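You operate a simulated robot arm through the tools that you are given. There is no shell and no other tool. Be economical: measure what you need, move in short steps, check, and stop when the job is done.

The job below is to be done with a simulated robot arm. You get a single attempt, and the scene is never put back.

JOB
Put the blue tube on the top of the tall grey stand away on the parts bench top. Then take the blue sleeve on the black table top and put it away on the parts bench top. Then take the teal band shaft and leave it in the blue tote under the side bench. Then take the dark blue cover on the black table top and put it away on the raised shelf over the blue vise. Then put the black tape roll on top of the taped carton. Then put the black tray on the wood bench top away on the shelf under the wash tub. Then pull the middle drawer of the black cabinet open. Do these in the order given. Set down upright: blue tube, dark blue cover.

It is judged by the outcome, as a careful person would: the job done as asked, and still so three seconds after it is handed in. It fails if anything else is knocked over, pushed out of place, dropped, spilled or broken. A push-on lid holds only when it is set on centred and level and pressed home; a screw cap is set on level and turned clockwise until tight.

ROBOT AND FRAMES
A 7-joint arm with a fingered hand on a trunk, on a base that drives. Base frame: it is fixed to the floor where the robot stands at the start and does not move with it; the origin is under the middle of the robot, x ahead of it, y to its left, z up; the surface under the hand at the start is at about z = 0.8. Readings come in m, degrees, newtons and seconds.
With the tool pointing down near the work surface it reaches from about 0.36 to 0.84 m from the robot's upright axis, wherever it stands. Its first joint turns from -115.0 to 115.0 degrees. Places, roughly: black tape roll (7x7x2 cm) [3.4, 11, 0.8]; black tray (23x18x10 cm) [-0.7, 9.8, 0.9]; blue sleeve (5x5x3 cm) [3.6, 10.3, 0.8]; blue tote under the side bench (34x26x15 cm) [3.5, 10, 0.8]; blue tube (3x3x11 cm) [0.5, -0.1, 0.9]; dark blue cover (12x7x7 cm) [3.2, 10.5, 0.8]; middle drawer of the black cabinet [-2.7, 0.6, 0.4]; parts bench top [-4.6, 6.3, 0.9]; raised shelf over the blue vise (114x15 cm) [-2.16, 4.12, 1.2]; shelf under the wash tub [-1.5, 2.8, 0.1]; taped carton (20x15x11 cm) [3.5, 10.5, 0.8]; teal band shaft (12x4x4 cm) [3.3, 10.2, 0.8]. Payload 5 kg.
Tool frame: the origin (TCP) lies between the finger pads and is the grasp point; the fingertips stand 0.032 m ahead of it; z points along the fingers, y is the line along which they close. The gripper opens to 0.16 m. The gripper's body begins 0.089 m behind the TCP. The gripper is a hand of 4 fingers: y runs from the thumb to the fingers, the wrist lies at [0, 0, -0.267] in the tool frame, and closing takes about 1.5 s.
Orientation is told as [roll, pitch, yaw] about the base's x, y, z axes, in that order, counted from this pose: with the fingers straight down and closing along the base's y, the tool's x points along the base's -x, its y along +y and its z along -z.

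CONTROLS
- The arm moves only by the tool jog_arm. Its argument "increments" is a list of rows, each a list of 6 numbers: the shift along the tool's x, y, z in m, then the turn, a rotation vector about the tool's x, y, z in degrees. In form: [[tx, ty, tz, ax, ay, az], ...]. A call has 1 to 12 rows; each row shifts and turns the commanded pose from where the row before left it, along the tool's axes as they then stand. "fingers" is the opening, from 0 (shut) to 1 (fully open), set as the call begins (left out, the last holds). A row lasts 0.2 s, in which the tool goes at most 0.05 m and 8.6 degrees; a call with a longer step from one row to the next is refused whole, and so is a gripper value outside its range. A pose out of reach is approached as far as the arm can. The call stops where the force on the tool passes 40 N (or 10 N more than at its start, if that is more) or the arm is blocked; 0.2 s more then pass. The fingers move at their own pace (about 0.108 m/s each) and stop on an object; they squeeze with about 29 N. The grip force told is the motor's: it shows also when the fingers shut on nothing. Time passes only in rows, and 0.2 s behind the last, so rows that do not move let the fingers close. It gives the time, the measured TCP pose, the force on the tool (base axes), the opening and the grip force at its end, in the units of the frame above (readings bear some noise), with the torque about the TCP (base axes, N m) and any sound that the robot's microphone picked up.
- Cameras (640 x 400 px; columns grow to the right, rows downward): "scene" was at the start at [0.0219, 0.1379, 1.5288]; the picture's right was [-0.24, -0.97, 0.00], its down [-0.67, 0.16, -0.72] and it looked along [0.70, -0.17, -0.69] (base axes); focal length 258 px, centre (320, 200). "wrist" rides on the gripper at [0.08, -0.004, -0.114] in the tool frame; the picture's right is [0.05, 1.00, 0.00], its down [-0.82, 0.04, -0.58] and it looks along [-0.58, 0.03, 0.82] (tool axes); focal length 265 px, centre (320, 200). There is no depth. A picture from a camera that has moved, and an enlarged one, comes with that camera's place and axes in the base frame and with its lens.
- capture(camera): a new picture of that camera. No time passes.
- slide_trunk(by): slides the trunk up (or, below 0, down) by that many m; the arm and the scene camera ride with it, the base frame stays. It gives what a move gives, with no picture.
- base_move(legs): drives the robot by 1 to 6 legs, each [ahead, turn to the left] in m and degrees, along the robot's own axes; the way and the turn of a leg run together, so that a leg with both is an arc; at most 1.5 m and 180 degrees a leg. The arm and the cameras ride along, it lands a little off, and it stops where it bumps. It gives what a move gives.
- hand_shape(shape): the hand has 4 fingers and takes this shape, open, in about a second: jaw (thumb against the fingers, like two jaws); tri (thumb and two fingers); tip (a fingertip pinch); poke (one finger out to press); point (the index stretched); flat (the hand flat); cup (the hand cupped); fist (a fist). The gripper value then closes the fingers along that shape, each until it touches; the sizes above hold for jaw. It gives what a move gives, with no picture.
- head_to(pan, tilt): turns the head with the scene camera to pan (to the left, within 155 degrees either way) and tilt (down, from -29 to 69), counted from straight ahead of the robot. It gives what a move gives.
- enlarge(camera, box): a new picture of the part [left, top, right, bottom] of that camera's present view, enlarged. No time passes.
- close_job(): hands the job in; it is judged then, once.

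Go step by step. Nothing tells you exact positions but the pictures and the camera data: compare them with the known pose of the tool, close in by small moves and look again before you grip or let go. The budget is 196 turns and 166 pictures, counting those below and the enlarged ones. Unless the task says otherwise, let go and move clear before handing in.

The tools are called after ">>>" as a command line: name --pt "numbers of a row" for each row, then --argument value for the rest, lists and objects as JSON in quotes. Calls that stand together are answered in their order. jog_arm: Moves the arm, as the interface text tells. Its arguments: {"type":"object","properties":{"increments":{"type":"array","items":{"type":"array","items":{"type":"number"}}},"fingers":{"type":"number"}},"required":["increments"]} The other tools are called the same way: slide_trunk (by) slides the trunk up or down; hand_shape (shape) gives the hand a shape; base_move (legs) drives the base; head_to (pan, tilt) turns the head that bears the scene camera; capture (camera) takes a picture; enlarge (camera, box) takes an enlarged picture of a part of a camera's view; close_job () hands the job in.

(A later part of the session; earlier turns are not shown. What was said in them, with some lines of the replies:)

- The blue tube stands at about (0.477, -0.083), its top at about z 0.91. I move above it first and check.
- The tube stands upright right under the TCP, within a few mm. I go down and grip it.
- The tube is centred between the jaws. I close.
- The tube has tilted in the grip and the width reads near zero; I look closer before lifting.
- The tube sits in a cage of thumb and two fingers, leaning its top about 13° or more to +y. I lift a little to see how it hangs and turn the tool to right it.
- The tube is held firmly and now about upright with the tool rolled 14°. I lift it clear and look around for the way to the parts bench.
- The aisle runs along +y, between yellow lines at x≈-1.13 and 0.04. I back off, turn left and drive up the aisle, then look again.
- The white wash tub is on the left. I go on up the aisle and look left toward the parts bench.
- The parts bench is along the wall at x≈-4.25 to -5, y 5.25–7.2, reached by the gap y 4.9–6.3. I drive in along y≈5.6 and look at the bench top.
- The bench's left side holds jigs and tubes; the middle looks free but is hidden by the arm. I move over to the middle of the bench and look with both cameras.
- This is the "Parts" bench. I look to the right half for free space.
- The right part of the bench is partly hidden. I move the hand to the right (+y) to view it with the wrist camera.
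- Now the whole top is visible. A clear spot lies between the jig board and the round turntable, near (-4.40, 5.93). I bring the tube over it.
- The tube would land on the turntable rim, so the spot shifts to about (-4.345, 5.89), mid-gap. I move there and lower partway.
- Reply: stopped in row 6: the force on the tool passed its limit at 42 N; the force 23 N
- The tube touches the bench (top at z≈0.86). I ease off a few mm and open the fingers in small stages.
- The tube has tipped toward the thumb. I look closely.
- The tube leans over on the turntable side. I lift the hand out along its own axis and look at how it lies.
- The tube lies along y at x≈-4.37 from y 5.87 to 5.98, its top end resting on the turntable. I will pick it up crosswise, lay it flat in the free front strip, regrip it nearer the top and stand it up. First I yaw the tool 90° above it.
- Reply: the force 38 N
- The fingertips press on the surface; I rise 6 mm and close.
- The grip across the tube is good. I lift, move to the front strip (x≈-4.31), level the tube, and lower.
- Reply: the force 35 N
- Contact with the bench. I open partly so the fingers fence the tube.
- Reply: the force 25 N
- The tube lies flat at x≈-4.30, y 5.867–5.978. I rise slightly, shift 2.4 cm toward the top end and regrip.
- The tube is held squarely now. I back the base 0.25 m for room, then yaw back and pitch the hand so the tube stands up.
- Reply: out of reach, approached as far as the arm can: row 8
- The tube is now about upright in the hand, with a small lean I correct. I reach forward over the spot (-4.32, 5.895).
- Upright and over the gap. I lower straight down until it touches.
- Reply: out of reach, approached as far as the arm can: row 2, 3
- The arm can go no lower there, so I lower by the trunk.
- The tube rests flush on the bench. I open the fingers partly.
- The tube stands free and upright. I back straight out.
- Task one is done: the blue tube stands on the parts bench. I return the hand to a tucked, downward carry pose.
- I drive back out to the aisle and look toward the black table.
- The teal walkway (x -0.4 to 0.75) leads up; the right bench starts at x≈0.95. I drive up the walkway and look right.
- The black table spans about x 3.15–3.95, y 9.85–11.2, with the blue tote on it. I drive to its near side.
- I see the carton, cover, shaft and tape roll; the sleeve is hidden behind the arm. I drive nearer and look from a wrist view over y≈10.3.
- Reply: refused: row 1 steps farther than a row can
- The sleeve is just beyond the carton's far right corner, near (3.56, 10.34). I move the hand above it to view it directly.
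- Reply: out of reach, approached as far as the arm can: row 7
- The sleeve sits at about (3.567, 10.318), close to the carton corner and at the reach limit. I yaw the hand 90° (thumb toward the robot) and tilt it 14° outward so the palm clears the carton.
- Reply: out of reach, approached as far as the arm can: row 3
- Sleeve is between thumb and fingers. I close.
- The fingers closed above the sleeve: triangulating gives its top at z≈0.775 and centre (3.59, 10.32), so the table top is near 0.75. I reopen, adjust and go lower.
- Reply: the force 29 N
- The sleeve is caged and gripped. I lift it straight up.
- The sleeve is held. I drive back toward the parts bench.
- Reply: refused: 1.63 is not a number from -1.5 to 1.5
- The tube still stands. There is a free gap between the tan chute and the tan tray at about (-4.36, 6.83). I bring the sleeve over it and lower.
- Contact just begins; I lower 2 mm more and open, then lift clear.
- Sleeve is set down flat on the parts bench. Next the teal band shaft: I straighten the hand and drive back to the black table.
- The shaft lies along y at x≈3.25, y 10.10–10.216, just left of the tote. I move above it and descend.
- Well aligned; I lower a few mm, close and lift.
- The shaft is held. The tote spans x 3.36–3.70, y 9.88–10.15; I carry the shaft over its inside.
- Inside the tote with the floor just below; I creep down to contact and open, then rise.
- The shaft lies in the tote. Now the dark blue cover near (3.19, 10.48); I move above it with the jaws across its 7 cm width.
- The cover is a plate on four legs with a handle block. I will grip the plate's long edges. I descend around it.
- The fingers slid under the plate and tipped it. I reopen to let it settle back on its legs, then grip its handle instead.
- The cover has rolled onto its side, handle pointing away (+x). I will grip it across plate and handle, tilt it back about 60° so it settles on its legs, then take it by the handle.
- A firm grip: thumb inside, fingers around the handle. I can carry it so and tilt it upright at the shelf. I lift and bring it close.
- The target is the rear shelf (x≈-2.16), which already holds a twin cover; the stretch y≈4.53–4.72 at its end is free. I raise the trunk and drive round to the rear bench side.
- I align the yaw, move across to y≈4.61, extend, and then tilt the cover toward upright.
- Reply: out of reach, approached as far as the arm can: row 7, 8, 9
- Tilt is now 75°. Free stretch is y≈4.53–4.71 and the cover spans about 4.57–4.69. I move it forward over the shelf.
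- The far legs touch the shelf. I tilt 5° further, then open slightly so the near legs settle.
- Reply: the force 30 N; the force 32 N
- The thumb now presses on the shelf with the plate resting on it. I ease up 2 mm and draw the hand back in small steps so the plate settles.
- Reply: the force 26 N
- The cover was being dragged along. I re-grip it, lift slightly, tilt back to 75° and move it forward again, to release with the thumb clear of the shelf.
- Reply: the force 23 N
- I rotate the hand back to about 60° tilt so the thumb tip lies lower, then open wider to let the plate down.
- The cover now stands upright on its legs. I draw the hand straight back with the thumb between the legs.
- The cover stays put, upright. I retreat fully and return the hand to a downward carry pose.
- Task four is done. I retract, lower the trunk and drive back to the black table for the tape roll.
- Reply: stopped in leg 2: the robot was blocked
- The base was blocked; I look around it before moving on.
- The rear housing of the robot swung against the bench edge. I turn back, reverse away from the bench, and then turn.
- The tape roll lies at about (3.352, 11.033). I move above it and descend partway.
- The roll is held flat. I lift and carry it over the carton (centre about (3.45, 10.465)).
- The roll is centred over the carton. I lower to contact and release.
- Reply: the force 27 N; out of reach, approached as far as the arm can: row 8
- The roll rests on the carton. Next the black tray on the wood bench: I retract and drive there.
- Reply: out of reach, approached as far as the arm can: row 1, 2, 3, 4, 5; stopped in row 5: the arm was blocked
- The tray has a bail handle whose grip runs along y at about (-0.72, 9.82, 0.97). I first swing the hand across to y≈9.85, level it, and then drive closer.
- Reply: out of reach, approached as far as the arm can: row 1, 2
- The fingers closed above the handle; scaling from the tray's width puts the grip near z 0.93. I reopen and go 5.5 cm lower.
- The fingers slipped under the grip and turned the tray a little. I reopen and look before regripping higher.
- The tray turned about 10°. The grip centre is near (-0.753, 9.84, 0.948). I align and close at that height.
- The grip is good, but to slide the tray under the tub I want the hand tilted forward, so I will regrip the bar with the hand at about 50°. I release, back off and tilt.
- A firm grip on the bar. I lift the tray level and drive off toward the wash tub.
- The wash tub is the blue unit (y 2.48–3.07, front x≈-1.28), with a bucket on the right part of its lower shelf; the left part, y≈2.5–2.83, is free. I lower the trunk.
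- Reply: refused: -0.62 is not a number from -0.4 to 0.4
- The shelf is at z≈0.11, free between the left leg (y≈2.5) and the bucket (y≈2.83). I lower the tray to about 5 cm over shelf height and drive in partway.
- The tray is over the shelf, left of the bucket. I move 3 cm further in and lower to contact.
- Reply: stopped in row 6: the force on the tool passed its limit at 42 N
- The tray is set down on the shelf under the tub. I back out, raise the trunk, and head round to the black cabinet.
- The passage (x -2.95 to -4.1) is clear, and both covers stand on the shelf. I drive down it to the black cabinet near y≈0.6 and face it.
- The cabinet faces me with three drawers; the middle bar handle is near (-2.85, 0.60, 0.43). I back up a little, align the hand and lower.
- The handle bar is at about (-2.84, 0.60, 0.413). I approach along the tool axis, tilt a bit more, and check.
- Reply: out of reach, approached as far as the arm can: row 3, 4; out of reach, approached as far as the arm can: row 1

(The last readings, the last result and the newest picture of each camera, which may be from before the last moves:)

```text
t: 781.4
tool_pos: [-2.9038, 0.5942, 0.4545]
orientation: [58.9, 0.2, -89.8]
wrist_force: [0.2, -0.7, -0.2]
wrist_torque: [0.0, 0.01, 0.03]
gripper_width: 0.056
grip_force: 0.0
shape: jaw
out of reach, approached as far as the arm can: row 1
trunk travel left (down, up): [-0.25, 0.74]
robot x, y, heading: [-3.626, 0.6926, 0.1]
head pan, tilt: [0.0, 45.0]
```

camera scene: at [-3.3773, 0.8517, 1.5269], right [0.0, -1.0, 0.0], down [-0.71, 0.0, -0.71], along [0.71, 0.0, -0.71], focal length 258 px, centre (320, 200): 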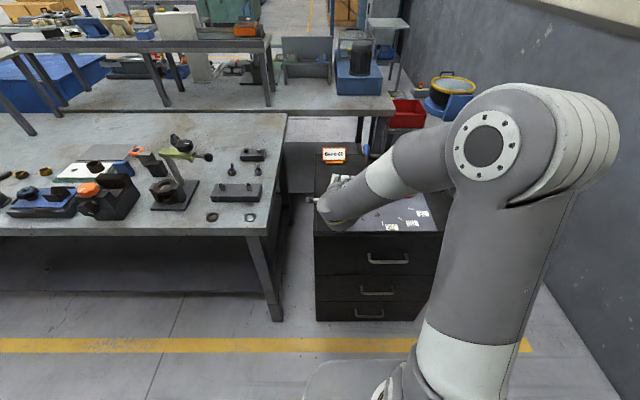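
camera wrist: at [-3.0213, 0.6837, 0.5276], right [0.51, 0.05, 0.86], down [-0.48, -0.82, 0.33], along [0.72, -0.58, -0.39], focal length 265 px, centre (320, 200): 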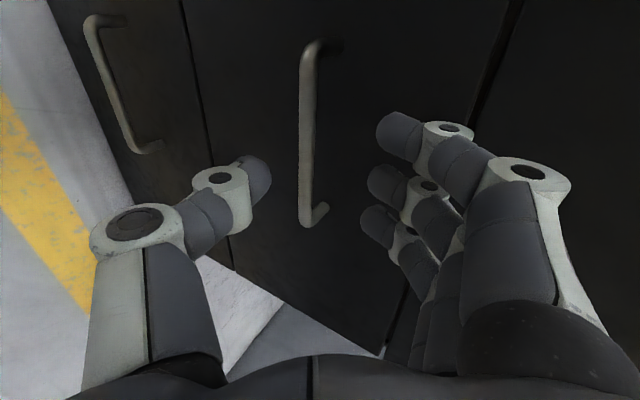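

>>> jog_arm --pt "0 0 0 5 0 0" --pt "0 0.002 0.022 0 0 0" --pt "0 0.002 0.022 0 0 0" --pt "0 0 0 0 0 0" --fingers 0.3

>>> capture --camera "wrist"

```text
t: 782.5
tool_pos: [-2.8695, 0.5953, 0.4326]
orientation: [54.5, 0.2, -89.9]
wrist_force: [-27.4, -0.7, 9.9]
wrist_torque: [-0.01, -0.7, -0.05]
gripper_width: 0.0456
grip_force: 0.0
shape: jaw
trunk travel left (down, up): [-0.25, 0.74]
robot x, y, heading: [-3.6203, 0.6932, 0.0]
head pan, tilt: [0.0, 45.0]
stopped in row 4: the force on the tool passed its limit at 41 N (the readings are from after the stop); the commanded pose is now the measured one
```

```text
12 pictures are left
camera wrist: at [-2.9669, 0.6755, 0.4943], right [0.58, 0.05, 0.81], down [-0.44, -0.82, 0.37], along [0.68, -0.57, -0.45], focal length 265 px, centre (320, 200)
```

wrist: 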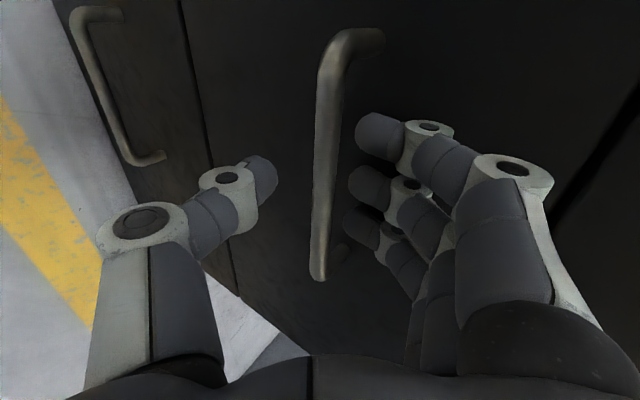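

The fingertips touch the drawer front with the bar between thumb and fingers. I ease back 4 mm and close.

>>> jog_arm --pt "0 0 -0.005 0 0 0" --pt "0 0 0 0 0 0" --pt "0 0 0 0 0 0" --pt "0 0 0 0 0 0" --pt "0 0 0 0 0 0" --pt "0 0 0 0 0 0" --fingers 0

>>> capture --camera "wrist"

```text
t: 783.9
tool_pos: [-2.8722, 0.5951, 0.4297]
orientation: [54.1, 0.2, -89.9]
wrist_force: [-4.1, 1.5, -27.4]
wrist_torque: [0.0, 0.31, 0.02]
gripper_width: 0.0017
grip_force: 28.7
shape: jaw
trunk travel left (down, up): [-0.25, 0.74]
robot x, y, heading: [-3.6278, 0.6933, -0.0]
head pan, tilt: [0.0, 45.0]
```

```text
11 pictures are left
camera wrist: at [-2.9691, 0.6753, 0.4923], right [0.59, 0.05, 0.81], down [-0.44, -0.82, 0.37], along [0.68, -0.57, -0.46], focal length 265 px, centre (320, 200)
```

wrist: 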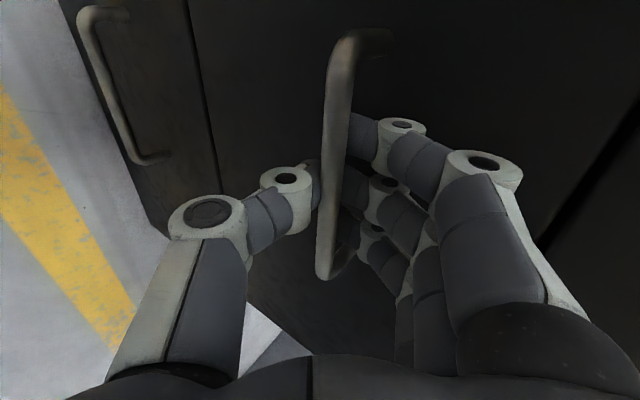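

The bar is gripped. I pull straight back.

>>> jog_arm --pt "0 -0.002 0.001 0 0 0" --pt "0 -0.0118 -0.0162 0 0 0" --pt "0 -0.0118 -0.0162 0 0 0" --pt "0 -0.0118 -0.0162 0 0 0" --pt "0 -0.0118 -0.0162 0 0 0" --pt "0 0 0 0 0 0"

>>> capture --camera "wrist"

```text
t: 785.2
tool_pos: [-2.9532, 0.5947, 0.4288]
orientation: [54.3, 0.3, -89.9]
wrist_force: [0.4, 6.6, -20.0]
wrist_torque: [0.02, 0.2, 0.06]
gripper_width: 0.0017
grip_force: 29.1
shape: jaw
trunk travel left (down, up): [-0.25, 0.74]
robot x, y, heading: [-3.6246, 0.6937, 0.1]
head pan, tilt: [0.0, 45.0]
```

```text
10 pictures are left
camera wrist: at [-3.0495, 0.6747, 0.4913], right [0.58, 0.05, 0.81], down [-0.44, -0.82, 0.37], along [0.68, -0.57, -0.45], focal length 265 px, centre (320, 200)
```

wrist: 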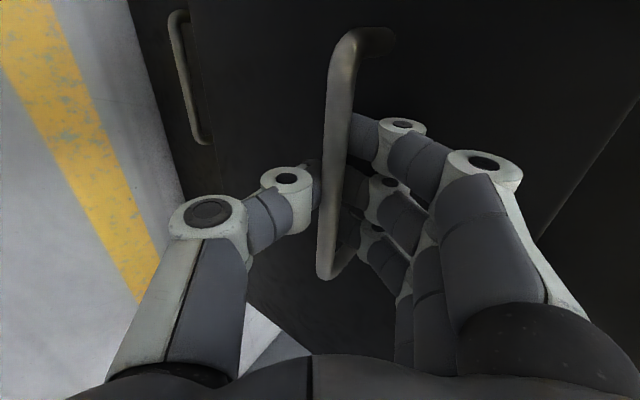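

The drawer is sliding. I keep pulling.

>>> jog_arm --pt "0 -0.0147 -0.0203 0 0 0" --pt "0 -0.0147 -0.0203 0 0 0" --pt "0 -0.0147 -0.0203 0 0 0" --pt "0 -0.0147 -0.0203 0 0 0" --pt "0 0 0 0 0 0"

```text
t: 786.5
tool_pos: [-3.0247, 0.5821, 0.4248]
orientation: [53.4, 0.5, -90.0]
wrist_force: [0.4, -10.8, -10.6]
wrist_torque: [0.04, 0.06, -0.08]
gripper_width: 0.0014
grip_force: 29.5
shape: jaw
out of reach, approached as far as the arm can: row 3, 4
trunk travel left (down, up): [-0.25, 0.74]
robot x, y, heading: [-3.6253, 0.6944, -0.1]
head pan, tilt: [0.0, 45.0]
```

The arm is near its limit with about 15 cm open. I check behind the robot before using the base for the rest.

>>> head_to --pan 150 --tilt 50

>>> capture --camera "scene"

```text
t: 788.8
tool_pos: [-3.0243, 0.5849, 0.4249]
orientation: [53.4, 0.6, -89.7]
wrist_force: [0.1, -9.9, -11.3]
wrist_torque: [0.05, 0.08, -0.07]
gripper_width: 0.0014
grip_force: 29.1
shape: jaw
trunk travel left (down, up): [-0.25, 0.74]
robot x, y, heading: [-3.6222, 0.6921, -0.1]
head pan, tilt: [150.0, 50.0]
```

```text
9 pictures are left
camera scene: at [-3.7491, 0.8894, 1.1201], right [0.5, 0.87, 0.0], down [0.66, -0.38, -0.64], along [-0.56, 0.32, -0.77], focal length 258 px, centre (320, 200)
```

scene: 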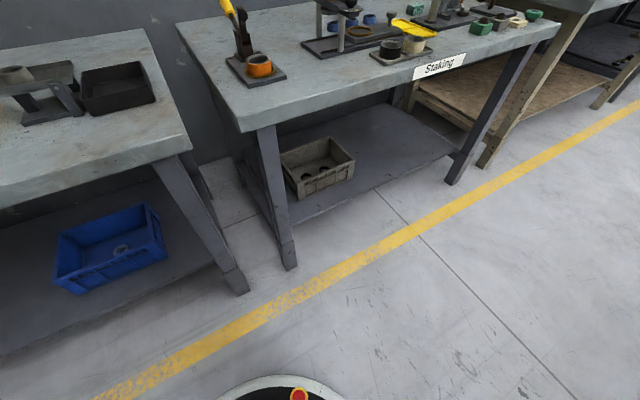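

There is about 0.38 m of room behind. I reverse 0.15 m with the handle held.

>>> base_move --legs '[[-0.14, 0]]'

>>> head_to --pan -5 --tilt 50

>>> capture --camera "scene"

```text
t: 790.1
tool_pos: [-3.1662, 0.584, 0.4231]
orientation: [53.4, 0.6, -89.8]
wrist_force: [1.0, -6.9, -13.3]
wrist_torque: [-0.05, 0.1, -0.03]
gripper_width: 0.0013
grip_force: 28.9
shape: jaw
trunk travel left (down, up): [-0.25, 0.74]
robot x, y, heading: [-3.7665, 0.6973, -0.2]
head pan, tilt: [150.0, 50.0]
```

```text
t: 792.5
tool_pos: [-3.1678, 0.5843, 0.4229]
orientation: [53.4, 0.5, -89.7]
wrist_force: [-0.8, -4.4, -14.6]
wrist_torque: [0.02, 0.04, 0.01]
gripper_width: 0.0017
grip_force: 29.0
shape: jaw
trunk travel left (down, up): [-0.25, 0.74]
robot x, y, heading: [-3.7648, 0.6918, -0.4]
head pan, tilt: [-5.0, 50.0]
```

```text
8 pictures are left
camera scene: at [-3.7483, 0.8443, 1.1199], right [-0.09, -1.0, 0.0], down [-0.76, 0.07, -0.64], along [0.64, -0.06, -0.77], focal length 258 px, centre (320, 200)
```

scene: 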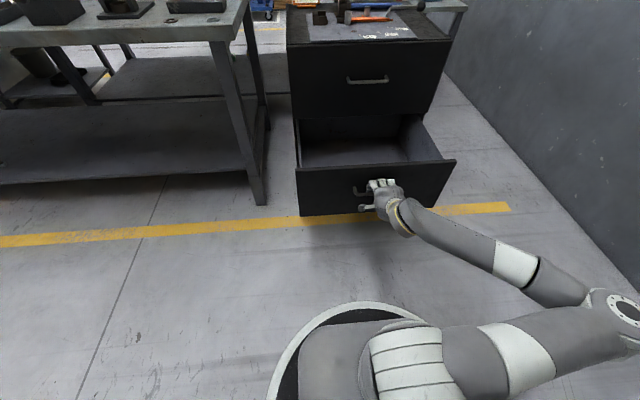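

The middle drawer stands open about 29 cm. I release the handle and withdraw along the tool axis.

>>> jog_arm --pt "0 0 0 0 0 0" --pt "0 0 0 0 0 0" --pt "0 0 0 0 0 0" --fingers 0.25

>>> capture --camera "wrist"

```text
t: 793.3
tool_pos: [-3.1667, 0.5854, 0.4256]
orientation: [53.5, 0.5, -89.7]
wrist_force: [-0.1, 0.4, -0.2]
wrist_torque: [0.02, -0.01, -0.01]
gripper_width: 0.0393
grip_force: 0.0
shape: jaw
trunk travel left (down, up): [-0.25, 0.74]
robot x, y, heading: [-3.7659, 0.6901, 0.1]
head pan, tilt: [-5.0, 50.0]
```

```text
7 pictures are left
camera wrist: at [-3.263, 0.6649, 0.4891], right [0.59, 0.05, 0.8], down [-0.43, -0.82, 0.37], along [0.68, -0.57, -0.47], focal length 265 px, centre (320, 200)
```

wrist: 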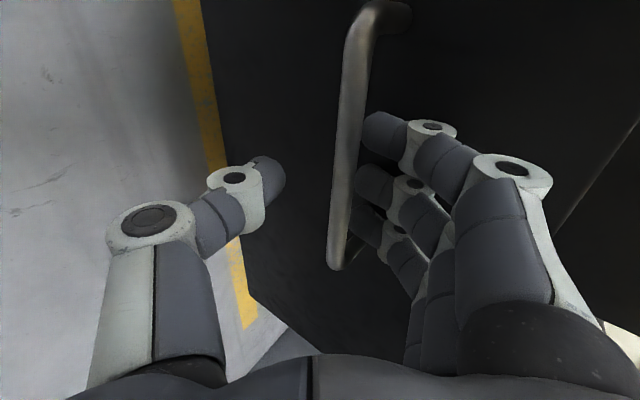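

>>> jog_arm --pt "0 0.008 -0.006 0 0 0" --pt "0 0 -0.015 0 0 0" --pt "0 0 -0.02 0 0 0" --pt "0 0 -0.02 0 0 0" --pt "0 0 0 0 0 0" --fingers 0.3

>>> capture --camera "wrist"

```text
t: 794.5
tool_pos: [-3.2118, 0.5835, 0.4677]
orientation: [53.6, 0.5, -89.7]
wrist_force: [-1.1, 0.3, 0.8]
wrist_torque: [0.0, 0.01, 0.01]
gripper_width: 0.0476
grip_force: 0.1
shape: jaw
trunk travel left (down, up): [-0.25, 0.74]
robot x, y, heading: [-3.7674, 0.6901, 0.2]
head pan, tilt: [-5.0, 50.0]
```

```text
6 pictures are left
camera wrist: at [-3.308, 0.6636, 0.5315], right [0.59, 0.05, 0.8], down [-0.44, -0.82, 0.37], along [0.68, -0.57, -0.47], focal length 265 px, centre (320, 200)
```

wrist: 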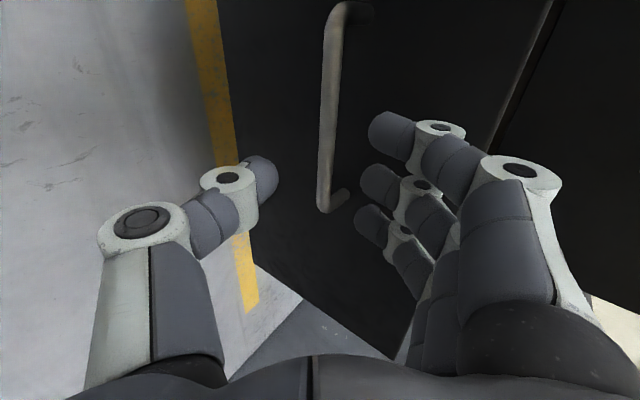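

The hand is free. I withdraw further, raise the trunk, and check the drawer.

>>> jog_arm --pt "0 0 -0.03 0 0 0" --pt "0 0 -0.03 2 0 0" --pt "0 0 -0.03 2 0 0" --pt "0 0 0 0 0 0"

>>> slide_trunk --by 0.3

>>> capture --camera "scene"

```text
t: 795.5
tool_pos: [-3.2428, 0.5648, 0.5259]
orientation: [49.3, 0.5, -89.7]
wrist_force: [0.1, -0.8, 0.2]
wrist_torque: [-0.01, 0.04, 0.02]
gripper_width: 0.0474
grip_force: 0.0
shape: jaw
out of reach, approached as far as the arm can: row 1, 2, 3
trunk travel left (down, up): [-0.25, 0.74]
robot x, y, heading: [-3.7711, 0.6971, 0.0]
head pan, tilt: [-5.0, 50.0]
```

```text
t: 798.5
tool_pos: [-3.2434, 0.5641, 0.8256]
orientation: [49.3, 0.6, -89.7]
wrist_force: [0.4, -0.1, 0.1]
wrist_torque: [0.03, -0.05, 0.0]
gripper_width: 0.0477
grip_force: 0.0
shape: jaw
trunk travel left (down, up): [-0.55, 0.44]
robot x, y, heading: [-3.7691, 0.6944, 0.1]
head pan, tilt: [-5.0, 50.0]
```

```text
5 pictures are left
camera scene: at [-3.7491, 0.8445, 1.4199], right [-0.09, -1.0, 0.0], down [-0.76, 0.07, -0.64], along [0.64, -0.06, -0.77], focal length 258 px, centre (320, 200)
```

scene: 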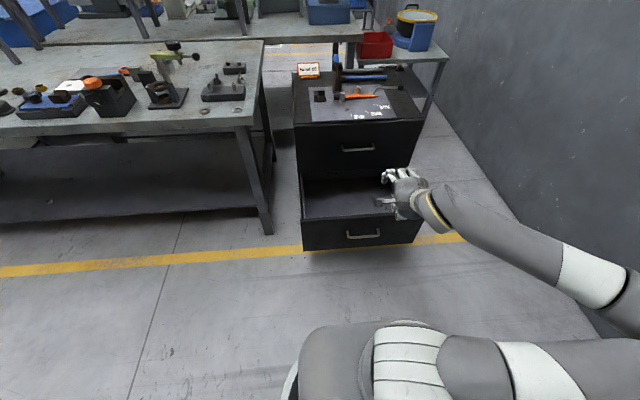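

The middle drawer is open and the hand is clear, so all seven steps are done as far as the pictures show. I hand the job in.

>>> close_job

```text
The job is handed in.
```

All seven steps were done in the order given and the job is handed in.

- **Blue tube:** it tipped over when first set down on the parts bench. I picked it up and stood it upright there.
- **Blue sleeve:** it is on the parts bench top, lying flat.
- **Teal band shaft:** it is in the blue tote.
- **Dark blue cover:** it rolled onto its side on the table while I was gripping it. It now stands upright on the raised shelf.
- **Black tape roll:** it rests on top of the taped carton.
- **Black tray:** it is on the shelf under the wash tub, left of the bucket.
- **Middle drawer of the black cabinet:** it is open about 29 cm.

Beside the blue vise, the robot's rear housing bumped a bench edge once and stopped. I backed off and saw nothing displaced there.
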